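You operate a simulated robot arm through the tools that you are given. There is no shell and no other tool.

You run a simulated robot arm. Do the job below in one go: nothing can be reset, and whatever is moved stays where it is left.

Task
Shut the sunglasses in the cream case and put the lids back on the round bottle and the silver canister.

It is judged by the outcome, as a careful person would: the job done as asked, and still so three seconds after it is handed in. It fails if anything else is knocked over, pushed out of place, dropped, spilled or broken. A push-on lid holds only when it is set on centred and level and pressed home; a screw cap is set on level and turned clockwise until tight.

Robot
A 6-joint arm with a two-finger parallel gripper, fixed in place. Base frame: the origin is at the foot of the arm, x ahead of it, y to its left, z up. Units: mm, degrees, N and s.
Its first joint turns from -166.0 to 166.0 degrees. Payload 3.91 kg.
The TCP is the grasp point between the finger pads, 30 mm short of the fingertips. In the tool frame z runs along the fingers and y along their closing line. Largest opening 110 mm; finger width 20, thickness 10; the body of the gripper, 48 by 112 mm, starts 55 mm behind the TCP.
Orientation is that of the tool frame in the base frame, as [roll, pitch, yaw] about the fixed x, y, z axes, in that order (R = Rz(yaw) Ry(pitch) Rx(roll)). With the fingers straight down and closing along the base's y, the tool's x points along the base's -x, its y along +y and its z along -z.

Tools
- The arm moves only by the tool jog_arm. Its argument "steps" is a list of rows, each an object of numbers (a shift or turn left out is 0, a gripper value left out holds the last): "x", "y", "z": the shift along the tool's x, y, z in units of 30 mm (1.0 is 30 mm); "ax", "ay", "az": the turn, a rotation vector about the tool's x, y, z in units of 5 degrees (1.0 is 5 degrees); "hand": the finger opening in mm, from 0 to 110. In form: [{"x": .., "y": .., "z": .., "ax": .., "ay": .., "az": .., "hand": ..}, ...]. A call has 1 to 20 rows; each row shifts and turns the commanded pose from where the row before left it, along the tool's axes as they then stand. A call with a number of a shift or a turn outside -1 to 1 is refused whole. A row lasts 0.2 s, in which the tool goes at most 50 mm and 8.6 degrees; a call with a longer step from one row to the next is refused whole, and so is a gripper value outside its range. A pose out of reach is approached as far as the arm can. The call stops where the force on the tool passes 40 N (or 10 N more than at its start, if that is more) or the arm is blocked; 0.2 s more then pass. The fingers move at their own pace (about 153 mm/s each) and stop on an object; they squeeze with about 29 N. The grip force told is the motor's: it shows also when the fingers shut on nothing. Time passes only in rows, and 0.2 s behind the last, so rows that do not move let the fingers close. The reply holds the time, the measured pose of the TCP, the force on the tool along the base axes, the opening and the grip force, in the units named above and with some noise, with the torque about the TCP (base axes, N m) and any sound that the robot's microphone picked up.
- Cameras (640 x 400 px; columns grow to the right, rows downward): "scene" is fixed at [399.6, -650, 1622.8]; the picture's right is [0.74, -0.67, 0.00], its down [-0.64, -0.71, -0.29] and it looks along [0.20, 0.22, -0.96] (base axes); focal length 354 px, centre (320, 200). "wrist" rides on the gripper at [72, 17, -103] in the tool frame; the picture's right is [-0.23, 0.97, 0.00], its down [-0.76, -0.18, -0.62] and it looks along [-0.61, -0.14, 0.78] (tool axes); focal length 222 px, centre (320, 200). There is no depth. A picture from a camera that has moved, and an enlarged one, comes with that camera's place and axes in the base frame and with its lens.
- capture(camera): a new picture of that camera. No time passes.
- inspect(camera, box): a new picture of the part [left, top, right, bottom] of that camera's present view, enlarged. No time passes.
- close_job(): hands the job in; it is judged then, once.

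Places have to be worked out from the pictures, the camera data and where the tool is seen. Open the gripper and draw the arm clear of the work before you hand the job in, unless the task says otherwise.

The tools are called after "Emit:" by a JSON object that holds its "api" and its "payload". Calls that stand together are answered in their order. jog_arm: Moves the arm, as the interface text tells. Its arguments: {"type":"object","properties":{"steps":{"type":"array","items":{"type":"object","properties":{"x":{"type":"number"},"y":{"type":"number"},"z":{"type":"number"},"ax":{"type":"number"},"ay":{"type":"number"},"az":{"type":"number"},"hand":{"type":"number"}}}}},"required":["steps"]} The other tools are called the same way: capture (camera) takes a picture; inspect (camera, box) takes an enlarged picture of a part of a camera's view; close_job () hands the job in.

At the start:

```text
clock: 0.0
eef_pos: [362.9, -355.4, 1198.5]
tool_rot: [180.0, 0.0, -179.9]
force: [1.3, 0.4, 0.3]
moment: [-0.03, -0.01, 0.04]
opening: 109.9
grip_force: 0.0
```

scene: 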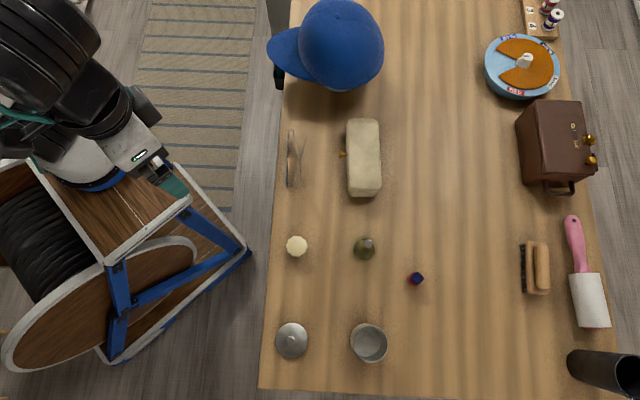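
wrist: 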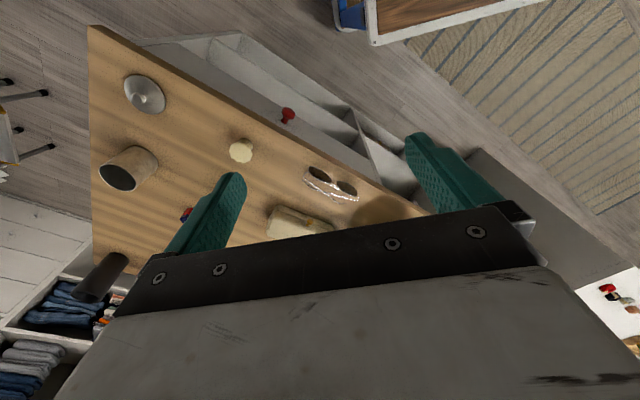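

I'll look closely at the objects first: the glasses and case, the round bottle with its cap, and the canister with its lid.

Emit:
{"api": "inspect", "payload": {"camera": "scene", "box": [260, 100, 420, 200]}}

Emit:
{"api": "inspect", "payload": {"camera": "scene", "box": [260, 210, 420, 310]}}

Emit:
{"api": "inspect", "payload": {"camera": "scene", "box": [260, 300, 420, 400]}}

Emit:
{"api": "inspect", "payload": {"camera": "wrist", "box": [80, 50, 400, 250]}}

```text
4.00 times, centred on (340, 150) of scene
camera zoom: at [399.6, -650.0, 1622.8], right [0.74, -0.67, 0.0], down [-0.64, -0.71, -0.29], along [0.2, 0.22, -0.96], focal length 1415 px, centre (240, 400)
```

zoom: 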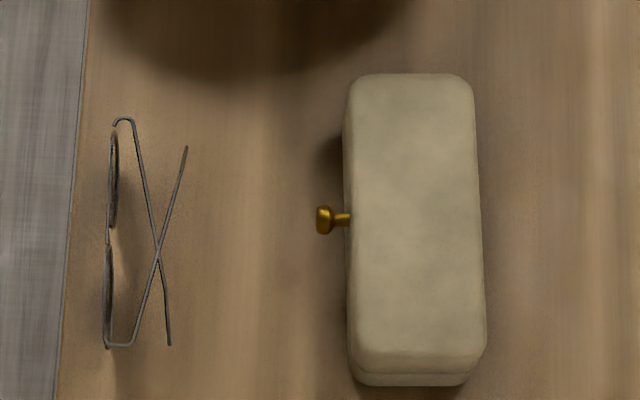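

```text
4.00 times, centred on (340, 260) of scene
camera zoom: at [399.6, -650.0, 1622.8], right [0.74, -0.67, 0.0], down [-0.64, -0.71, -0.29], along [0.2, 0.22, -0.96], focal length 1415 px, centre (240, -40)
```

zoom: 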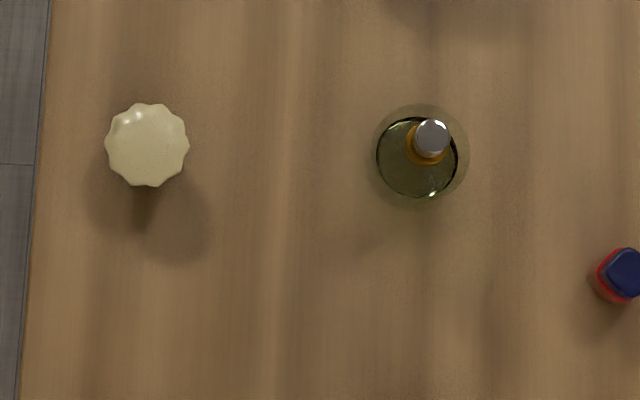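

```text
4.00 times, centred on (340, 350) of scene
camera zoom: at [399.6, -650.0, 1622.8], right [0.74, -0.67, 0.0], down [-0.64, -0.71, -0.29], along [0.2, 0.22, -0.96], focal length 1415 px, centre (240, -400)
```

zoom: 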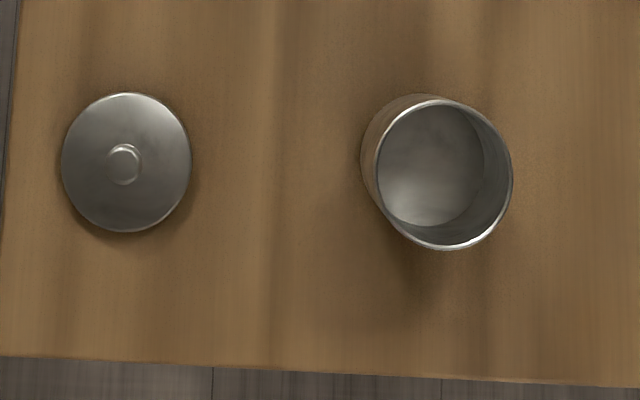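

```text
2.00 times, centred on (240, 150) of wrist
camera zoom: at [291.6, -338.2, 1301.6], right [0.23, 0.97, 0.0], down [0.76, -0.18, 0.62], along [0.61, -0.14, -0.78], focal length 444 px, centre (480, 300)
```

zoom: 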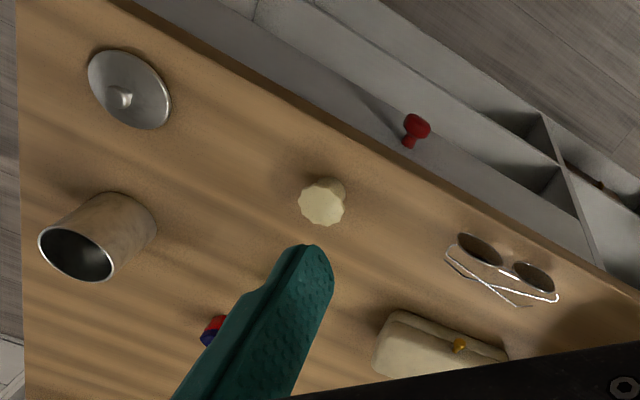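

The table top looks to be near z≈865. The cream cap is near (446,-528), the bottle neck near (552,-625), the canister near (426,-754) and its lid near (317,-657). I'll move above the cap to get a closer wrist view.

Emit:
{"api": "jog_arm", "payload": {"steps": [{"x": -0.461, "y": -0.961, "z": 0.5}, {"x": -0.461, "y": -0.961, "z": 0.5}, {"x": -0.461, "y": -0.961, "z": 0.5}, {"x": -0.461, "y": -0.961, "z": 0.5}, {"x": -0.461, "y": -0.961, "z": 0.5}, {"x": -0.461, "y": -0.961, "z": 0.5}, {}]}}

Emit:
{"api": "capture", "payload": {"camera": "wrist"}}

Emit:
{"api": "capture", "payload": {"camera": "scene"}}

```text
clock: 1.6
eef_pos: [445.5, -529.8, 1111.0]
tool_rot: [-179.9, 0.0, 180.0]
force: [-0.2, -0.3, 0.1]
moment: [-0.04, 0.03, 0.01]
opening: 109.9
grip_force: 0.1
```

```text
taken
camera wrist: at [374.8, -512.5, 1213.7], right [0.23, 0.97, 0.0], down [0.76, -0.18, 0.62], along [0.61, -0.14, -0.78], focal length 222 px, centre (320, 200)
```

wrist: 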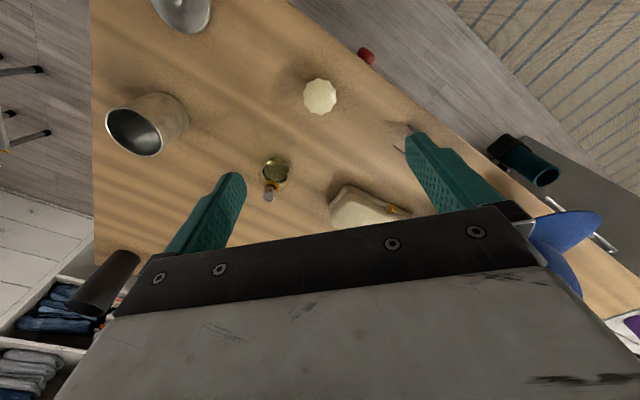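

```text
taken
```

scene: 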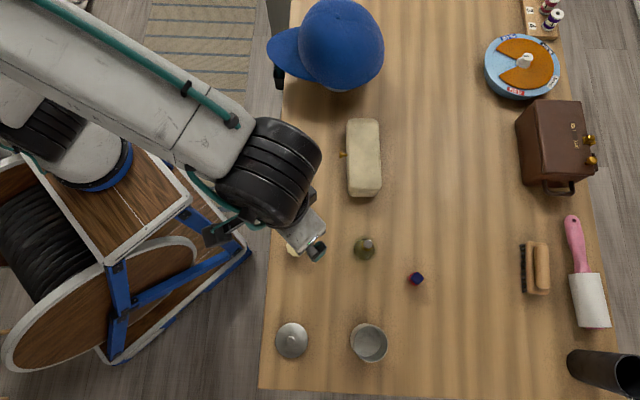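

The cap is near (446,-528), which agrees with the earlier estimate. I'll zoom in on the bottle, cap and canister in the wrist view.

Emit:
{"api": "inspect", "payload": {"camera": "wrist", "box": [230, 60, 390, 220]}}

Emit:
{"api": "inspect", "payload": {"camera": "wrist", "box": [90, 0, 250, 160]}}

```text
2.50 times, centred on (310, 140) of wrist
camera zoom: at [374.8, -512.5, 1213.7], right [0.23, 0.97, 0.0], down [0.76, -0.18, 0.62], along [0.61, -0.14, -0.78], focal length 555 px, centre (345, 350)
```

zoom: 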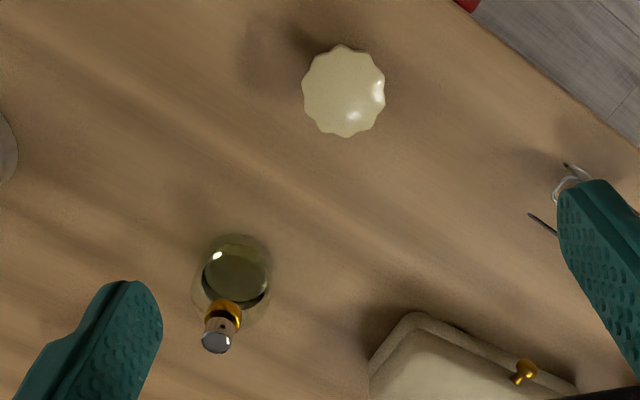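

```text
2.50 times, centred on (170, 80) of wrist
camera zoom: at [374.8, -512.5, 1213.7], right [0.23, 0.97, 0.0], down [0.76, -0.18, 0.62], along [0.61, -0.14, -0.78], focal length 555 px, centre (695, 500)
```

zoom: 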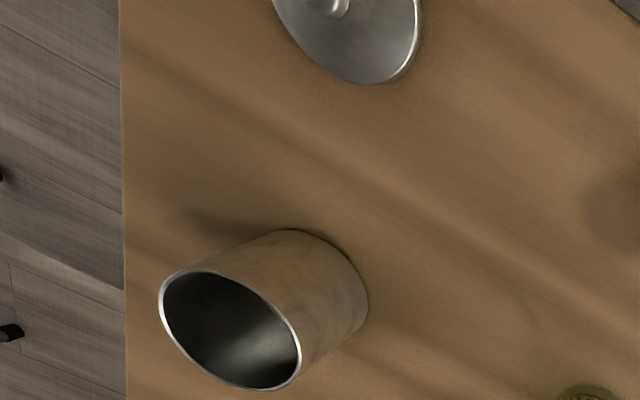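

The bottle is a spray bottle with a gold collar, and its nozzle top is at about (543,-627,965). The cream cap's top is at about z=907. Next I'll move over the canister lid for a close look.

Emit:
{"api": "jog_arm", "payload": {"steps": [{"x": 0.837, "y": -0.835, "z": 0.54}, {"x": 0.837, "y": -0.835, "z": 0.54}, {"x": 0.837, "y": -0.835, "z": 0.54}, {"x": 0.837, "y": -0.835, "z": 0.54}, {"x": 0.837, "y": -0.835, "z": 0.54}, {}]}}

Emit:
{"api": "capture", "payload": {"camera": "wrist"}}

Emit:
{"api": "capture", "payload": {"camera": "scene"}}

```text
clock: 3.0
eef_pos: [324.2, -653.3, 1028.3]
tool_rot: [-179.9, -0.1, 179.9]
force: [0.7, 0.2, 0.6]
moment: [0.01, 0.03, 0.01]
opening: 110.1
grip_force: 0.0
```

```text
taken
camera wrist: at [252.1, -635.4, 1131.0], right [0.23, 0.97, 0.0], down [0.76, -0.18, 0.62], along [0.61, -0.14, -0.78], focal length 222 px, centre (320, 200)
```

wrist: 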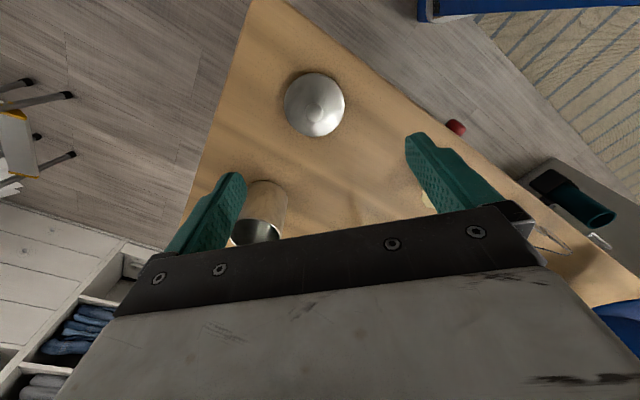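

```text
taken
```

scene: 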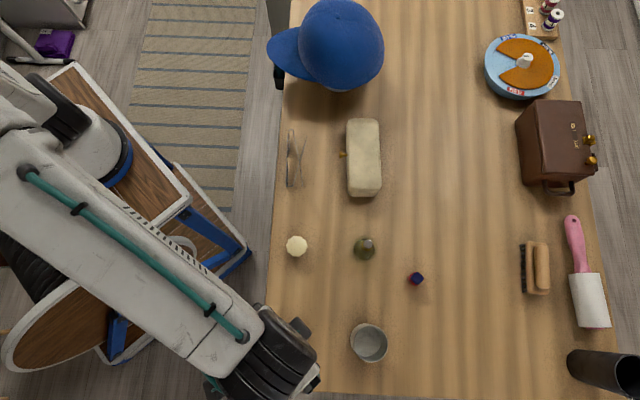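

Emit:
{"api": "inspect", "payload": {"camera": "wrist", "box": [270, 60, 366, 156]}}

Emit:
{"api": "inspect", "payload": {"camera": "wrist", "box": [210, 150, 310, 250]}}

```text
4.17 times, centred on (318, 108) of wrist
camera zoom: at [252.1, -635.4, 1131.0], right [0.23, 0.97, 0.0], down [0.76, -0.18, 0.62], along [0.61, -0.14, -0.78], focal length 926 px, centre (328, 583)
```

zoom: 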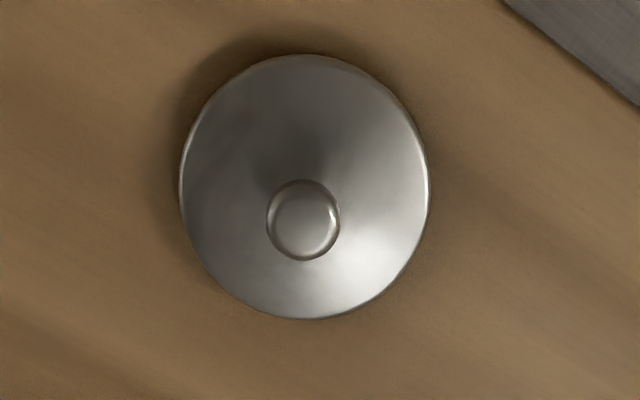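

```text
4.00 times, centred on (260, 200) of wrist
camera zoom: at [252.1, -635.4, 1131.0], right [0.23, 0.97, 0.0], down [0.76, -0.18, 0.62], along [0.61, -0.14, -0.78], focal length 888 px, centre (560, 200)
```

zoom: 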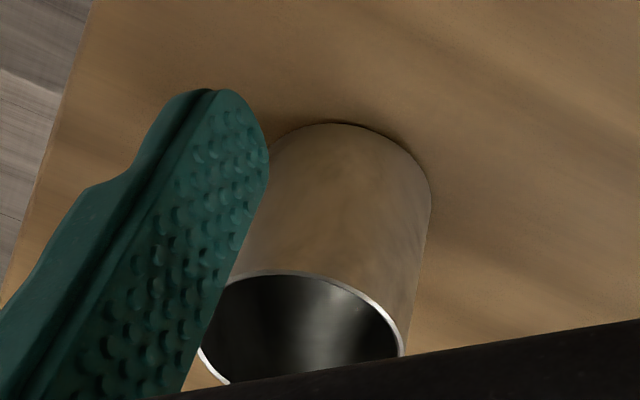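

The lid's rim rests close to the table and its knob top is at about (320,-656,902). I'll narrow the fingers and lower to just above the knob to check alignment.

Emit:
{"api": "jog_arm", "payload": {"steps": [{"x": 0.07, "y": -0.055, "z": 0.7, "hand": 50}, {"x": 0.07, "y": -0.055, "z": 0.7}, {"z": 0.7}, {"z": 0.3}, {}]}}

Emit:
{"api": "capture", "payload": {"camera": "wrist"}}

```text
clock: 4.2
eef_pos: [317.1, -657.4, 954.6]
tool_rot: [180.0, -0.1, -179.9]
force: [0.3, 0.2, -0.5]
moment: [-0.02, 0.0, 0.0]
opening: 49.9
grip_force: 0.0
```

```text
taken
camera wrist: at [245.3, -639.7, 1057.8], right [0.23, 0.97, 0.0], down [0.76, -0.18, 0.62], along [0.61, -0.14, -0.78], focal length 222 px, centre (320, 200)
```

wrist: 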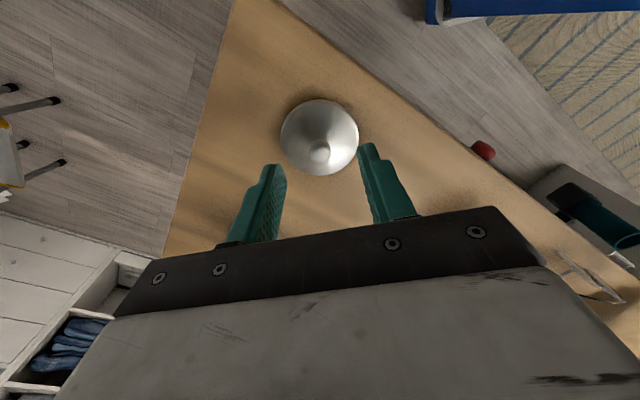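

The knob is now at about (320,-657), almost under the TCP. I'll shift 3 mm, lower carefully until the fingertips sit beside the knob, and check the force.

Emit:
{"api": "jog_arm", "payload": {"steps": [{"x": -0.1, "z": 0.3}, {"z": 0.3}, {"z": 0.2}, {"z": 0.1}, {"z": 0.1}, {}]}}

Emit:
{"api": "inspect", "payload": {"camera": "wrist", "box": [240, 80, 420, 240]}}

```text
clock: 5.6
eef_pos: [319.5, -657.7, 924.7]
tool_rot: [180.0, 0.0, -180.0]
force: [-0.5, 0.0, 0.1]
moment: [-0.01, -0.01, 0.01]
opening: 50.1
grip_force: 0.1
```

```text
2.50 times, centred on (330, 160) of wrist
camera zoom: at [247.1, -640.5, 1027.7], right [0.23, 0.97, 0.0], down [0.76, -0.18, 0.62], along [0.61, -0.14, -0.78], focal length 555 px, centre (295, 300)
```

zoom: 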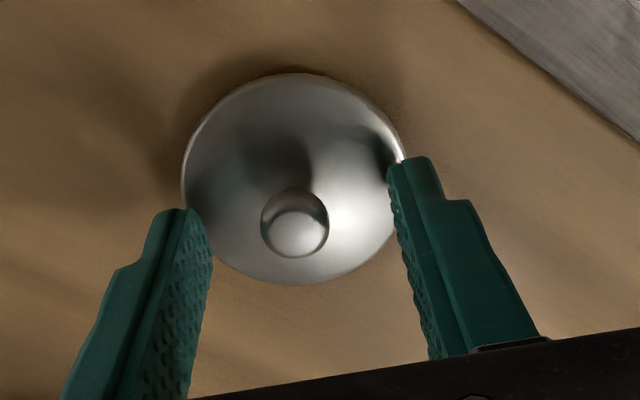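

The fingertips are level with the knob. I'll lower 3 mm and close on it.

Emit:
{"api": "jog_arm", "payload": {"steps": [{"z": 0.05}, {"z": 0.05}, {"hand": 10}, {"hand": 0}, {}, {}]}}

Emit:
{"api": "inspect", "payload": {"camera": "wrist", "box": [240, 80, 420, 240]}}

```text
clock: 7.0
eef_pos: [320.2, -656.8, 922.3]
tool_rot: [-180.0, 0.0, -180.0]
force: [-0.5, 0.3, 1.0]
moment: [0.06, 0.04, 0.02]
opening: 16.0
grip_force: 29.2
```

```text
2.50 times, centred on (330, 160) of wrist
camera zoom: at [247.9, -639.2, 1025.5], right [0.23, 0.97, 0.0], down [0.76, -0.18, 0.62], along [0.61, -0.14, -0.78], focal length 555 px, centre (295, 300)
```

zoom: 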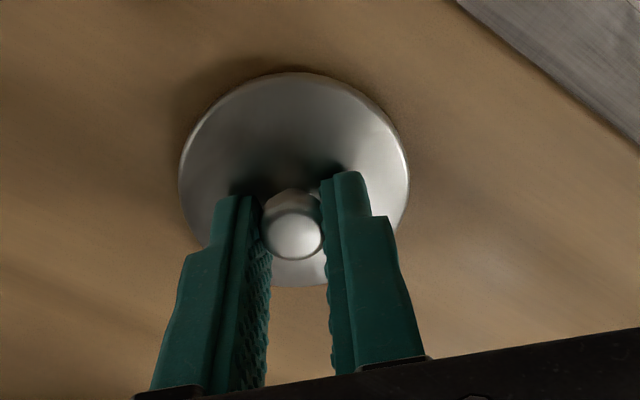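

The knob is gripped at a 16 mm opening. I'll lift gently straight up and check the hold.

Emit:
{"api": "jog_arm", "payload": {"steps": [{"z": -0.1}, {"z": -0.2}, {"z": -0.4}, {"z": -0.6}, {"z": -0.7}, {"z": -0.7}, {"z": -0.7}, {"z": -0.5}, {"z": -0.3}, {}]}}

Emit:
{"api": "capture", "payload": {"camera": "wrist"}}

Emit:
{"api": "capture", "payload": {"camera": "scene"}}

```text
clock: 9.2
eef_pos: [319.4, -655.8, 1048.9]
tool_rot: [180.0, 0.1, -180.0]
force: [-0.2, -0.4, -0.5]
moment: [0.0, -0.03, 0.01]
opening: 15.8
grip_force: 29.0
```

```text
taken
camera wrist: at [247.5, -639.9, 1151.9], right [0.23, 0.97, 0.0], down [0.76, -0.18, 0.62], along [0.61, -0.14, -0.78], focal length 222 px, centre (320, 200)
```

wrist: 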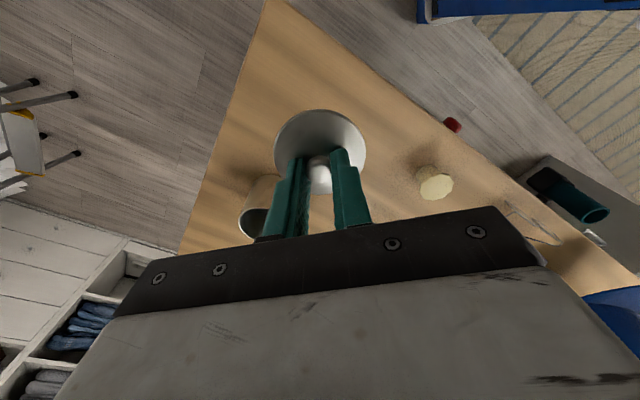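

```text
taken
```

scene: 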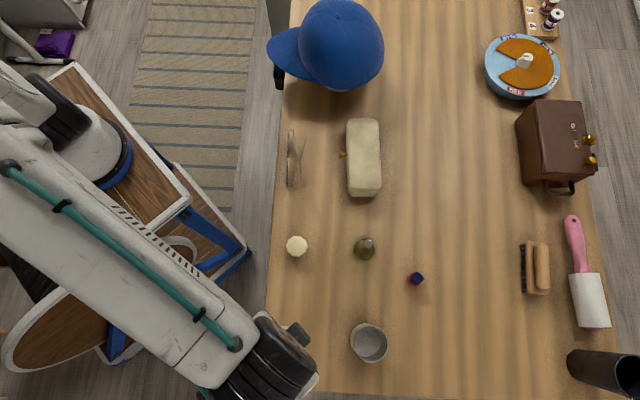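

The lid is held level. I'll move outward so the canister shows clear to the left of the gripper and I can pin down its rim.

Emit:
{"api": "jog_arm", "payload": {"steps": [{"x": -0.6, "y": -0.1}, {"x": -0.7, "y": -0.1}, {"x": -0.7, "y": -0.1}, {"x": -0.6}, {}]}}

Emit:
{"api": "capture", "payload": {"camera": "wrist"}}

Emit:
{"api": "inspect", "payload": {"camera": "wrist", "box": [180, 100, 380, 225]}}

```text
clock: 10.4
eef_pos: [396.6, -667.1, 1048.0]
tool_rot: [179.9, 0.0, 179.9]
force: [0.3, -0.1, -0.2]
moment: [-0.01, 0.0, 0.02]
opening: 15.9
grip_force: 28.8
```

```text
taken
camera wrist: at [324.4, -649.0, 1151.8], right [0.23, 0.97, 0.0], down [0.76, -0.18, 0.62], along [0.61, -0.14, -0.78], focal length 222 px, centre (320, 200)
```

wrist: 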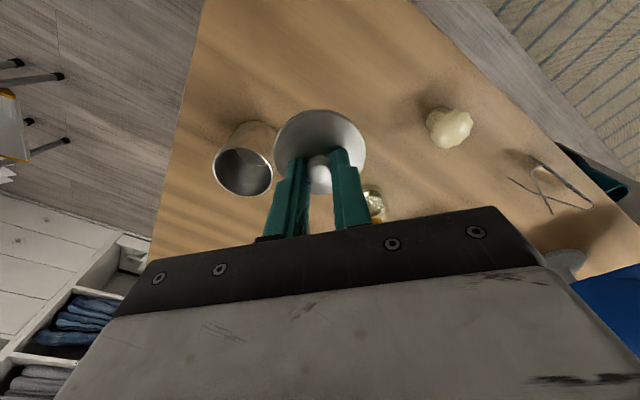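

```text
3.20 times, centred on (280, 162) of wrist
camera zoom: at [324.4, -649.0, 1151.8], right [0.23, 0.97, 0.0], down [0.76, -0.18, 0.62], along [0.61, -0.14, -0.78], focal length 711 px, centre (448, 320)
```

zoom: 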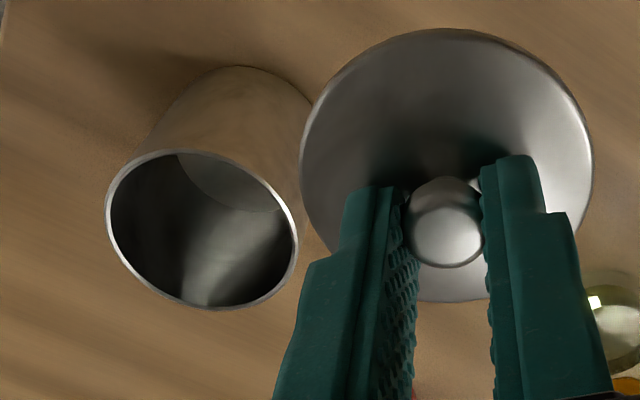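

The canister rim centre is at about (424.5,-755.5,951), and the lid is centred on the TCP. I'll move the lid over it, at a height still clear of the rim, and check alignment.

Emit:
{"api": "jog_arm", "payload": {"steps": [{"x": -0.2, "y": -0.6}, {"x": -0.25, "y": -0.8}, {"x": -0.25, "y": -0.8}, {"x": -0.25, "y": -0.783}, {"z": 0.3}, {"z": 0.2}, {}, {}]}}

Emit:
{"api": "capture", "payload": {"camera": "scene"}}

Emit:
{"api": "inspect", "payload": {"camera": "wrist", "box": [220, 80, 420, 205]}}

```text
clock: 12.2
eef_pos: [425.5, -754.0, 1034.1]
tool_rot: [180.0, 0.1, -180.0]
force: [0.2, -0.1, -0.1]
moment: [-0.02, -0.01, 0.01]
opening: 15.9
grip_force: 29.0
```

```text
taken
```

scene: 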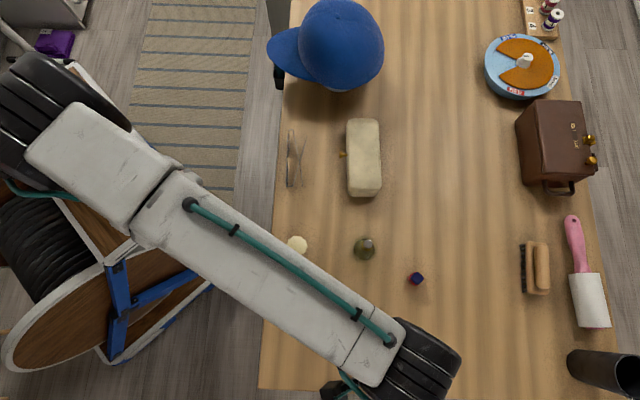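

```text
3.20 times, centred on (320, 142) of wrist
camera zoom: at [353.1, -737.2, 1136.4], right [0.23, 0.97, 0.0], down [0.76, -0.18, 0.62], along [0.61, -0.14, -0.78], focal length 711 px, centre (320, 384)
```

zoom: 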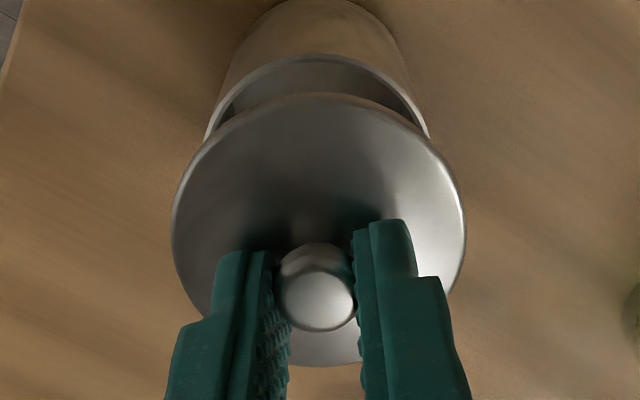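

The lid and canister rims line up within about 1 mm. I'll lower in small steps, watching the force.

Emit:
{"api": "jog_arm", "payload": {"steps": [{"z": 0.3}, {"z": 0.2}, {"z": 0.1}, {"z": 0.1}, {"z": 0.1}, {}]}}

Emit:
{"api": "inspect", "payload": {"camera": "wrist", "box": [220, 80, 420, 205]}}

```text
clock: 13.6
eef_pos: [425.4, -754.1, 1009.6]
tool_rot: [-180.0, 0.0, 180.0]
force: [-0.3, -0.3, -0.2]
moment: [0.03, -0.01, 0.0]
opening: 16.5
grip_force: 29.5
```

```text
3.20 times, centred on (320, 142) of wrist
camera zoom: at [353.1, -737.5, 1112.5], right [0.23, 0.97, 0.0], down [0.76, -0.18, 0.62], along [0.61, -0.14, -0.78], focal length 711 px, centre (320, 384)
```

zoom: 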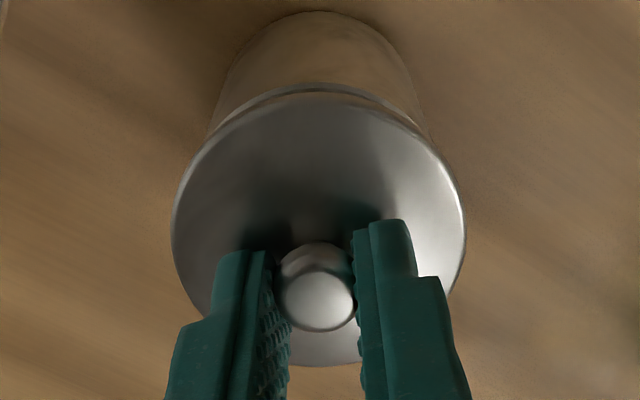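

It's still centred and there's no contact. I'll keep going in fine steps.

Emit:
{"api": "jog_arm", "payload": {"steps": [{"z": 0.05}, {"z": 0.05}, {"z": 0.05}, {"z": 0.05}, {}]}}

```text
clock: 14.8
eef_pos: [426.3, -753.8, 1002.1]
tool_rot: [179.9, 0.1, 180.0]
force: [0.7, 0.0, 0.0]
moment: [0.0, 0.01, 0.03]
opening: 16.2
grip_force: 28.7
```

Emit:
{"api": "jog_arm", "payload": {"steps": [{"z": 0.04}, {"z": 0.04}, {"z": 0.04}, {}]}}

Emit:
{"api": "inspect", "payload": {"camera": "wrist", "box": [220, 80, 420, 205]}}

```text
clock: 15.8
eef_pos: [425.5, -754.8, 1001.1]
tool_rot: [179.9, 0.0, 180.0]
force: [-0.3, 0.0, 0.1]
moment: [0.01, 0.01, -0.02]
opening: 16.1
grip_force: 29.2
```

```text
3.20 times, centred on (320, 142) of wrist
camera zoom: at [353.8, -737.9, 1103.5], right [0.23, 0.97, 0.0], down [0.76, -0.18, 0.62], along [0.61, -0.14, -0.78], focal length 711 px, centre (320, 384)
```

zoom: 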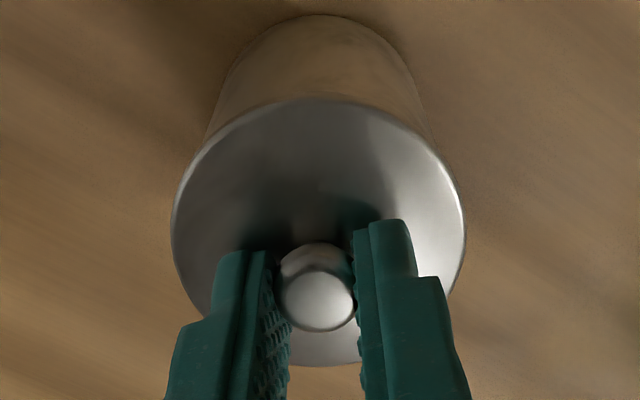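

No contact yet, so I'll continue down.

Emit:
{"api": "jog_arm", "payload": {"steps": [{"z": 0.04}, {"z": 0.04}, {"z": 0.04}, {"z": 0.04}, {}]}}

```text
clock: 17.0
eef_pos: [425.2, -754.8, 995.9]
tool_rot: [180.0, 0.0, -180.0]
force: [0.2, -0.2, 0.0]
moment: [0.01, -0.01, 0.02]
opening: 15.6
grip_force: 29.0
```

Emit:
{"api": "jog_arm", "payload": {"steps": [{"z": 0.04}, {"z": 0.04}, {"z": 0.04}, {"z": 0.04}, {}]}}

Emit:
{"api": "inspect", "payload": {"camera": "wrist", "box": [220, 80, 420, 205]}}

```text
clock: 18.2
eef_pos: [427.7, -756.0, 991.6]
tool_rot: [-179.9, 0.0, 179.9]
force: [0.6, 2.5, 8.1]
moment: [0.11, 0.03, 0.04]
opening: 16.0
grip_force: 29.0
```

```text
3.20 times, centred on (320, 142) of wrist
camera zoom: at [355.0, -738.3, 1094.7], right [0.23, 0.97, 0.0], down [0.76, -0.18, 0.62], along [0.61, -0.14, -0.78], focal length 711 px, centre (320, 384)
```

zoom: 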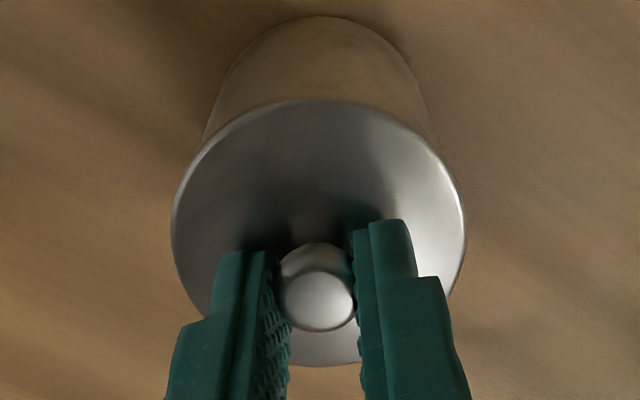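

First contact: 8 N up and 2.5 N in +y, so the plug is likely engaging slightly off in y. I'll ease 0.7 mm towards +y and press a little further.

Emit:
{"api": "jog_arm", "payload": {"steps": [{"y": 0.025}, {"z": 0.03}, {"z": 0.03}, {}]}}

```text
clock: 19.2
eef_pos: [426.2, -754.9, 990.0]
tool_rot: [-179.8, 0.0, -179.9]
force: [4.5, -7.1, 30.7]
moment: [-0.15, -0.06, 0.04]
opening: 16.2
grip_force: 28.8
```

The vertical force is now 30 N and the lateral force has flipped. I'll relax the lateral offset, then see whether the lid is going home.

Emit:
{"api": "jog_arm", "payload": {"steps": [{"y": -0.018, "x": -0.012}, {}]}}

Emit:
{"api": "inspect", "payload": {"camera": "wrist", "box": [220, 80, 420, 205]}}

```text
clock: 19.8
eef_pos: [425.5, -755.0, 991.3]
tool_rot: [-179.8, 0.0, -179.9]
force: [2.7, -5.7, 30.8]
moment: [-0.18, -0.01, 0.03]
opening: 15.6
grip_force: 29.5
```

```text
3.20 times, centred on (320, 142) of wrist
camera zoom: at [354.2, -737.5, 1093.0], right [0.23, 0.97, 0.0], down [0.76, -0.18, 0.62], along [0.61, -0.14, -0.78], focal length 711 px, centre (320, 384)
```

zoom: 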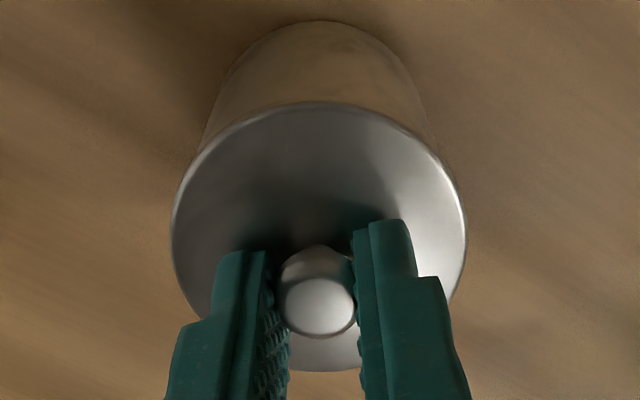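

The lid resisted and the knob slid slightly in the grip, so it may be seated or nearly. I'll release, rise and look before pressing from above.

Emit:
{"api": "jog_arm", "payload": {"steps": [{"z": -0.05}, {"hand": 40}, {}, {"z": -0.5}, {"z": -1}, {"z": -1}, {}]}}

Emit:
{"api": "inspect", "payload": {"camera": "wrist", "box": [220, 60, 420, 185]}}

```text
clock: 21.4
eef_pos: [427.5, -756.6, 1066.4]
tool_rot: [179.9, 0.0, -180.0]
force: [-0.4, 0.5, 0.4]
moment: [-0.02, 0.0, 0.01]
opening: 39.8
grip_force: 0.0
heard: snap
```

```text
3.20 times, centred on (320, 122) of wrist
camera zoom: at [356.2, -739.5, 1170.1], right [0.23, 0.97, 0.0], down [0.76, -0.18, 0.62], along [0.61, -0.14, -0.78], focal length 711 px, centre (320, 448)
```

zoom: 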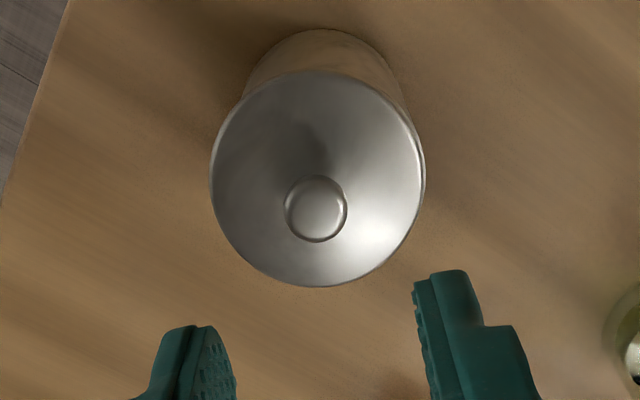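

A snap was heard, and the lid looks level and centred. To be sure it's home, I'll close the fingers and press straight down on the knob centre at (425,-756).

Emit:
{"api": "jog_arm", "payload": {"steps": [{"x": 0.08, "z": 0.5, "hand": 0}, {"z": 0.5}, {"z": 0.4}, {"z": 0.2}, {"z": 0.1}, {"z": 0.1}, {}]}}

Emit:
{"api": "jog_arm", "payload": {"steps": [{"z": 0.05}, {"z": 0.05}, {"z": 0.05}, {"z": 0.05}, {"z": 0.05}, {"z": 0.05}, {"z": 0.05}, {"z": 0.05}]}}

```text
clock: 23.0
eef_pos: [423.4, -755.8, 1010.6]
tool_rot: [180.0, 0.0, -179.9]
force: [-0.1, -0.3, -0.8]
moment: [-0.01, 0.0, 0.0]
opening: 0.0
grip_force: 28.9
```

```text
clock: 24.5
eef_pos: [423.4, -756.0, 1007.6]
tool_rot: [-179.4, 0.1, -180.0]
force: [-1.9, 5.1, 11.2]
moment: [0.12, 0.08, -0.03]
opening: 0.0
grip_force: 29.0
stopped in row 7: the force on the tool passed its limit at 42 N (the readings are from after the stop); the commanded pose is now the measured one
```

The press reached 42 N with no further snap. I'll lift off and check that the lid sits level.

Emit:
{"api": "jog_arm", "payload": {"steps": [{"z": -0.5}, {"z": -1}, {"z": -1}, {"x": 0.8}, {"x": 0.8}, {}]}}

Emit:
{"api": "inspect", "payload": {"camera": "wrist", "box": [220, 100, 420, 225]}}

```text
clock: 25.9
eef_pos: [376.8, -754.2, 1079.5]
tool_rot: [-179.5, 0.1, -179.9]
force: [-0.2, 0.3, -0.8]
moment: [0.04, -0.01, 0.01]
opening: 0.0
grip_force: 29.0
```

```text
3.20 times, centred on (320, 162) of wrist
camera zoom: at [305.2, -737.1, 1181.3], right [0.23, 0.97, -0.01], down [0.76, -0.17, 0.63], along [0.61, -0.15, -0.78], focal length 711 px, centre (320, 320)
```

zoom: 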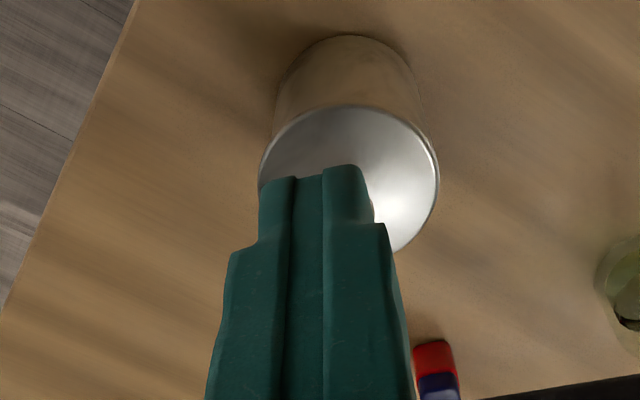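

The lid looks seated, but I want a side-on view. I'll back off, then tilt the tool so the wrist camera looks nearly horizontally at the canister.

Emit:
{"api": "jog_arm", "payload": {"steps": [{"x": 0.6, "ax": 0.1}, {"x": 0.6}, {"z": 0.9}, {"z": 0.9}, {"z": 0.8}, {"ay": -1}, {"ay": -1}, {"ay": -1}, {"ay": -1}, {"ay": -1}, {"ay": -1}, {"ay": -1}, {}]}}

Emit:
{"api": "capture", "payload": {"camera": "wrist"}}

```text
clock: 28.7
eef_pos: [340.3, -756.7, 1001.6]
tool_rot: [-178.8, 35.1, -179.2]
force: [-0.3, 0.0, 0.3]
moment: [-0.06, 0.01, 0.02]
opening: 0.0
grip_force: 28.8
```

```text
taken
camera wrist: at [222.0, -738.4, 1045.2], right [0.19, 0.98, 0.11], down [0.26, -0.16, 0.95], along [0.95, -0.15, -0.29], focal length 222 px, centre (320, 200)
```

wrist: 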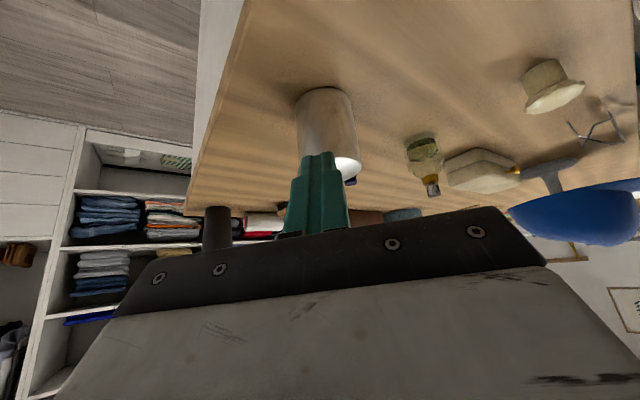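

This is a useful view, though upside down in the image. I'll zoom in on the canister lid seam and then the other objects.

Emit:
{"api": "inspect", "payload": {"camera": "wrist", "box": [280, 70, 380, 195]}}

Emit:
{"api": "inspect", "payload": {"camera": "wrist", "box": [380, 40, 640, 210]}}

```text
3.20 times, centred on (330, 132) of wrist
camera zoom: at [222.0, -738.4, 1045.2], right [0.19, 0.98, 0.11], down [0.26, -0.16, 0.95], along [0.95, -0.15, -0.29], focal length 711 px, centre (288, 416)
```

zoom: 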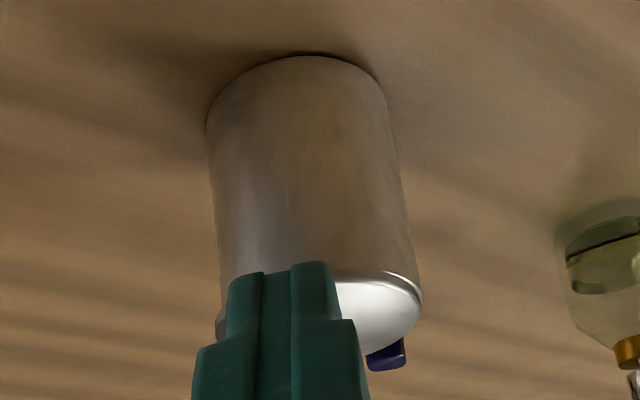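

```text
2.35 times, centred on (510, 125) of wrist
camera zoom: at [222.0, -738.4, 1045.2], right [0.19, 0.98, 0.11], down [0.26, -0.16, 0.95], along [0.95, -0.15, -0.29], focal length 523 px, centre (-127, 376)
```

zoom: 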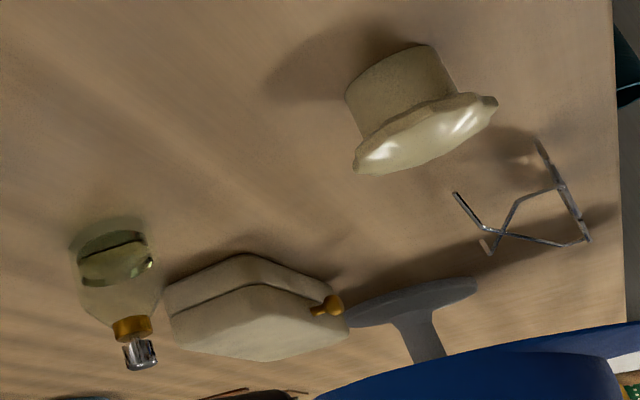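

The lid seam looks tight on the right side. I'll shift sideways to see the whole seam without the fingers in the way.

Emit:
{"api": "jog_arm", "payload": {"steps": [{"y": 1}, {"y": 1}, {}]}}

Emit:
{"api": "inspect", "payload": {"camera": "wrist", "box": [200, 70, 360, 195]}}

Emit:
{"api": "inspect", "payload": {"camera": "wrist", "box": [340, 60, 440, 210]}}

```text
clock: 29.5
eef_pos: [341.3, -695.7, 1000.9]
tool_rot: [-178.8, 35.1, -179.3]
force: [0.4, 0.3, 0.2]
moment: [0.03, 0.0, -0.06]
opening: 0.1
grip_force: 29.3
```

```text
3.20 times, centred on (280, 132) of wrist
camera zoom: at [223.4, -676.8, 1043.4], right [0.19, 0.98, 0.11], down [0.27, -0.16, 0.95], along [0.95, -0.15, -0.29], focal length 711 px, centre (448, 416)
```

zoom: 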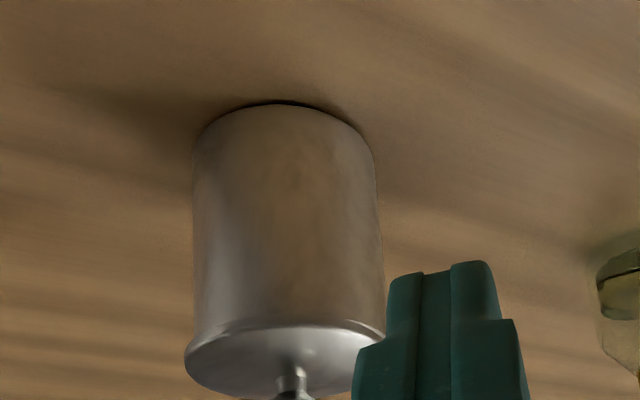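

```text
2.67 times, centred on (390, 135) of wrist
camera zoom: at [223.4, -676.8, 1043.4], right [0.19, 0.98, 0.11], down [0.27, -0.16, 0.95], along [0.95, -0.15, -0.29], focal length 592 px, centre (133, 373)
```

zoom: 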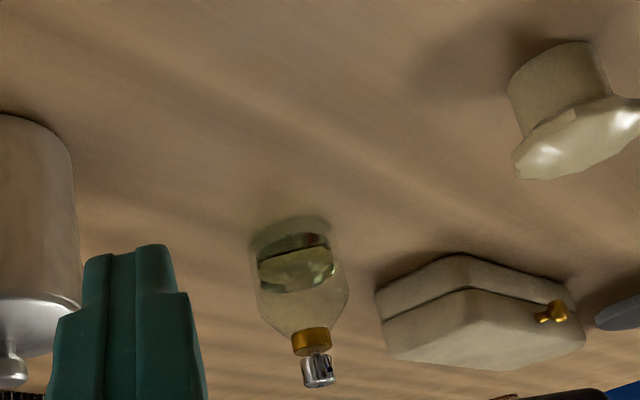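

The canister lid is flush and level all round. I can also see the cap is a narrow barrel with a wide scalloped crown, and that the case's seam is at mid-height with a brass knob. Next I'll move, still tilted, to look at the glasses and the case.

Emit:
{"api": "jog_arm", "payload": {"steps": [{"x": -0.352, "y": 0.92, "z": 0.247}, {"x": -0.352, "y": 0.92, "z": 0.247}, {"x": -0.352, "y": 0.92, "z": 0.247}, {"x": -0.352, "y": 0.92, "z": 0.247}, {"x": -0.352, "y": 0.92, "z": 0.247}, {"x": -0.352, "y": 0.92, "z": 0.247}, {"x": -0.352, "y": 0.92, "z": 0.247}, {"x": -0.352, "y": 0.92, "z": 0.247}, {"x": -0.352, "y": 0.92, "z": 0.247}, {"x": -0.352, "y": 0.92, "z": 0.247}, {}]}}

Emit:
{"api": "capture", "payload": {"camera": "wrist"}}

```text
clock: 31.9
eef_pos: [467.3, -417.0, 995.6]
tool_rot: [-178.7, 35.2, -179.2]
force: [-0.3, 0.1, 0.6]
moment: [-0.02, -0.02, -0.01]
opening: 0.1
grip_force: 29.1
```

```text
taken
camera wrist: at [348.9, -399.5, 1036.8], right [0.19, 0.98, 0.11], down [0.27, -0.16, 0.95], along [0.95, -0.15, -0.29], focal length 222 px, centre (320, 200)
```

wrist: 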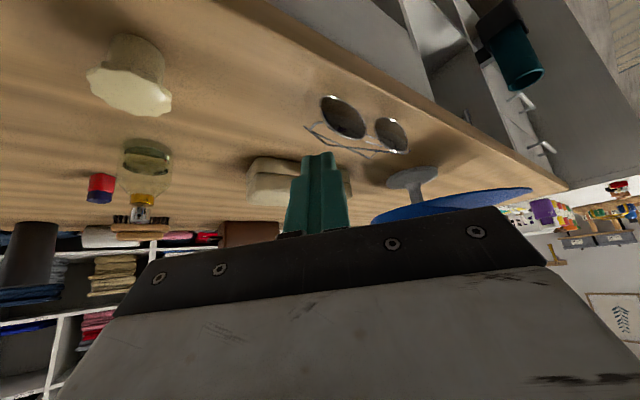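

Emit:
{"api": "inspect", "payload": {"camera": "wrist", "box": [280, 70, 440, 180]}}

Emit:
{"api": "inspect", "payload": {"camera": "wrist", "box": [70, 20, 230, 230]}}

Emit:
{"api": "inspect", "payload": {"camera": "scene", "box": [270, 110, 350, 200]}}

```text
3.64 times, centred on (360, 125) of wrist
camera zoom: at [348.9, -399.5, 1036.8], right [0.19, 0.98, 0.11], down [0.27, -0.16, 0.95], along [0.95, -0.15, -0.29], focal length 808 px, centre (174, 473)
```

zoom: 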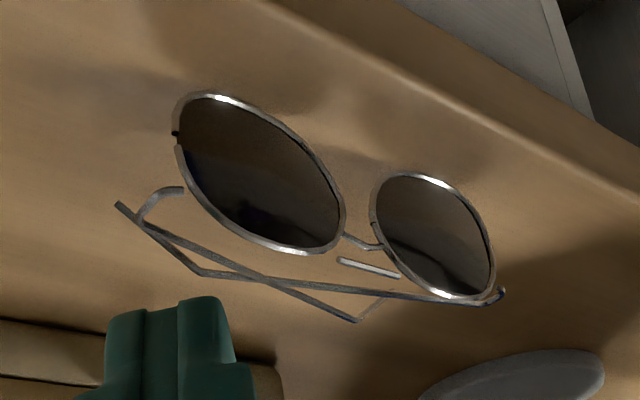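

```text
1.90 times, centred on (150, 125) of wrist
camera zoom: at [348.9, -399.5, 1036.8], right [0.19, 0.98, 0.11], down [0.27, -0.16, 0.95], along [0.95, -0.15, -0.29], focal length 423 px, centre (644, 343)
```

zoom: 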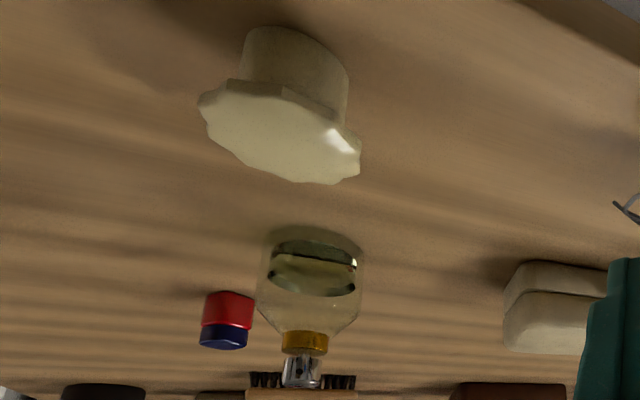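

```text
4.44 times, centred on (310, 155) of scene
camera zoom: at [399.6, -650.0, 1622.8], right [0.74, -0.67, 0.0], down [-0.64, -0.71, -0.29], along [0.2, 0.22, -0.96], focal length 1572 px, centre (364, 400)
```

zoom: 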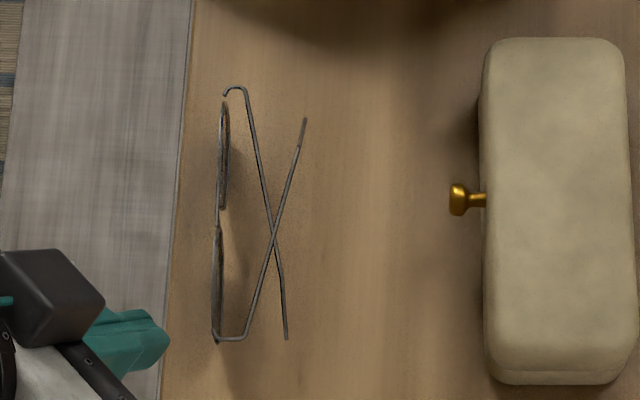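

The glasses stand on their lens rims with the hinges at about z=919, from (511,-424) to (600,-327), and the temples are folded across behind the front. I'll do the bottle cap first: straighten the tool and move above the cap.

Emit:
{"api": "jog_arm", "payload": {"steps": [{"ay": 1}, {"ay": 1}, {"ay": 1}, {"ay": 1}, {"ay": 1}, {"ay": 1}, {"ay": 1}, {"ax": -0.2, "x": 0.14, "y": -0.75}, {"x": 0.14, "y": -0.75}, {"x": 0.14, "y": -0.75}, {"x": 0.14, "y": -0.75}, {"x": 0.14, "y": -0.75, "hand": 80}, {}]}}

Emit:
{"api": "capture", "payload": {"camera": "wrist"}}

Emit:
{"api": "inspect", "payload": {"camera": "wrist", "box": [240, 60, 400, 220]}}

```text
clock: 34.7
eef_pos: [448.0, -531.9, 998.1]
tool_rot: [179.8, 0.0, -179.9]
force: [-0.6, -0.4, -0.7]
moment: [0.02, -0.04, -0.01]
opening: 80.0
grip_force: 0.1
```

```text
taken
camera wrist: at [375.7, -514.5, 1101.1], right [0.23, 0.97, 0.0], down [0.76, -0.18, 0.62], along [0.61, -0.14, -0.78], focal length 222 px, centre (320, 200)
```

wrist: 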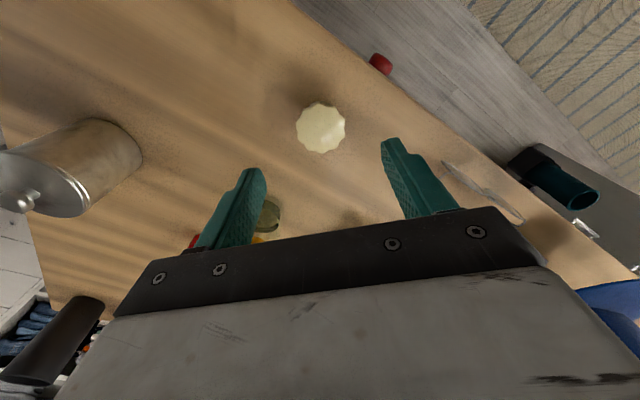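

```text
2.50 times, centred on (320, 140) of wrist
camera zoom: at [375.7, -514.5, 1101.1], right [0.23, 0.97, 0.0], down [0.76, -0.18, 0.62], along [0.61, -0.14, -0.78], focal length 555 px, centre (320, 350)
```

zoom: 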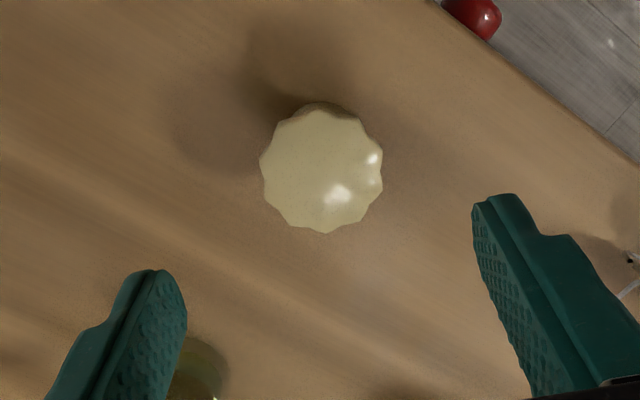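

The crown is centred under the TCP within 1 mm. I'll descend around the crown and grip it.

Emit:
{"api": "jog_arm", "payload": {"steps": [{"z": 0.7, "hand": 65, "ax": 0.04}, {"z": 0.7}, {"z": 0.6}, {"z": 0.4}, {"z": 0.3}, {}]}}

Emit:
{"api": "inspect", "payload": {"camera": "wrist", "box": [220, 80, 420, 240]}}

```text
clock: 36.1
eef_pos: [447.9, -531.8, 916.1]
tool_rot: [-179.8, 0.1, 179.9]
force: [-0.1, -0.8, 0.8]
moment: [-0.01, -0.01, -0.01]
opening: 64.7
grip_force: 0.1
```

```text
2.50 times, centred on (320, 160) of wrist
camera zoom: at [375.9, -515.5, 1018.9], right [0.23, 0.97, 0.0], down [0.76, -0.18, 0.62], along [0.61, -0.14, -0.78], focal length 555 px, centre (320, 300)
```

zoom: 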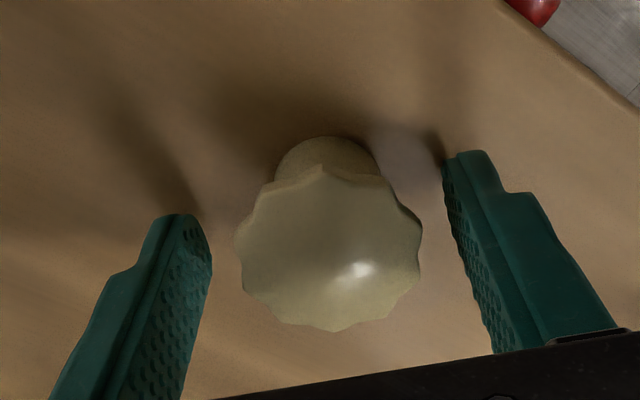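

Well centred. I'll close on the crown.

Emit:
{"api": "jog_arm", "payload": {"steps": [{"hand": 35}, {"hand": 20}, {}, {}]}}

Emit:
{"api": "jog_arm", "payload": {"steps": [{"z": -0.1}, {"z": -0.2}, {"z": -0.4}, {"z": -0.7}, {"z": -0.8}, {"z": -0.8}, {"z": -0.8}, {"z": -0.2}, {}]}}

Emit:
{"api": "capture", "payload": {"camera": "wrist"}}

```text
clock: 37.1
eef_pos: [446.9, -532.5, 916.3]
tool_rot: [-179.8, 0.1, 179.9]
force: [-0.8, -0.4, 1.4]
moment: [-0.03, -0.01, -0.02]
opening: 39.1
grip_force: 28.9
```

```text
clock: 39.1
eef_pos: [449.0, -533.0, 1037.0]
tool_rot: [-179.9, 0.0, -180.0]
force: [0.4, 0.2, 0.4]
moment: [-0.05, -0.02, 0.01]
opening: 39.1
grip_force: 29.1
```

```text
taken
camera wrist: at [376.8, -516.0, 1139.9], right [0.23, 0.97, 0.0], down [0.76, -0.18, 0.62], along [0.61, -0.14, -0.78], focal length 222 px, centre (320, 200)
```

wrist: 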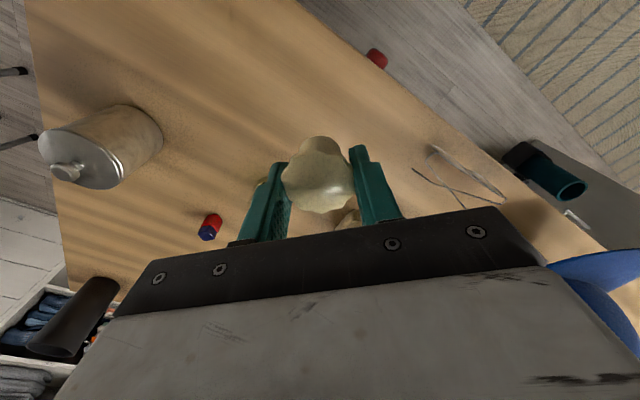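

The cap is held. I'll move so the bottle shows clear to the left of the gripper and measure its nozzle.

Emit:
{"api": "jog_arm", "payload": {"steps": [{"x": -0.6, "z": -0.2}, {"x": -0.8, "z": -0.2}, {"x": -0.8}, {}, {}]}}

Emit:
{"api": "capture", "payload": {"camera": "wrist"}}

Emit:
{"api": "inspect", "payload": {"camera": "wrist", "box": [190, 100, 390, 225]}}

Emit:
{"api": "inspect", "payload": {"camera": "scene", "box": [340, 220, 390, 270]}}

```text
clock: 40.3
eef_pos: [516.8, -533.6, 1048.4]
tool_rot: [-179.8, 0.2, 180.0]
force: [0.9, 0.6, 0.7]
moment: [-0.02, -0.01, 0.0]
opening: 39.2
grip_force: 28.8
```

```text
taken
camera wrist: at [444.7, -515.9, 1151.3], right [0.23, 0.97, 0.0], down [0.76, -0.18, 0.62], along [0.61, -0.14, -0.78], focal length 222 px, centre (320, 200)
```

wrist: 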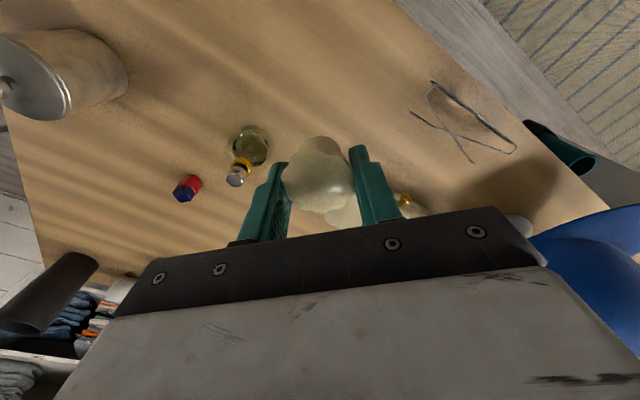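

```text
3.20 times, centred on (290, 162) of wrist
camera zoom: at [444.7, -515.9, 1151.3], right [0.23, 0.97, 0.0], down [0.76, -0.18, 0.62], along [0.61, -0.14, -0.78], focal length 711 px, centre (416, 320)
```

zoom: 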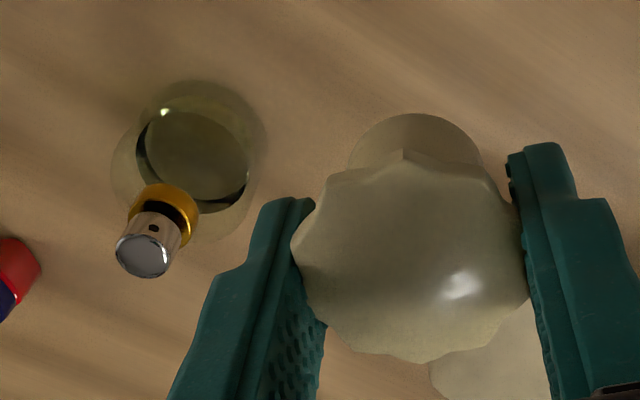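

```text
8.00 times, centred on (365, 245) of scene
camera zoom: at [399.6, -650.0, 1622.8], right [0.74, -0.67, 0.0], down [-0.64, -0.71, -0.29], along [0.2, 0.22, -0.96], focal length 2830 px, centre (-40, -160)
```

zoom: 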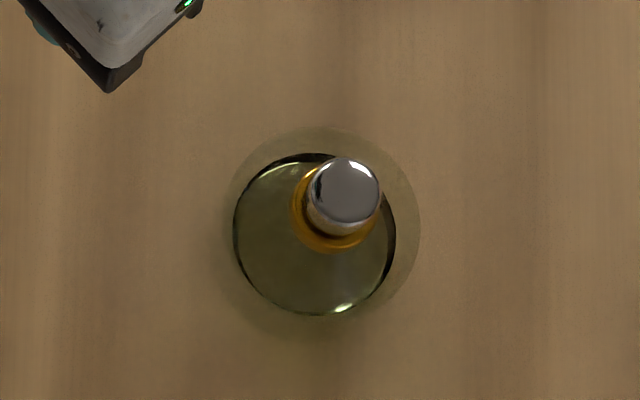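

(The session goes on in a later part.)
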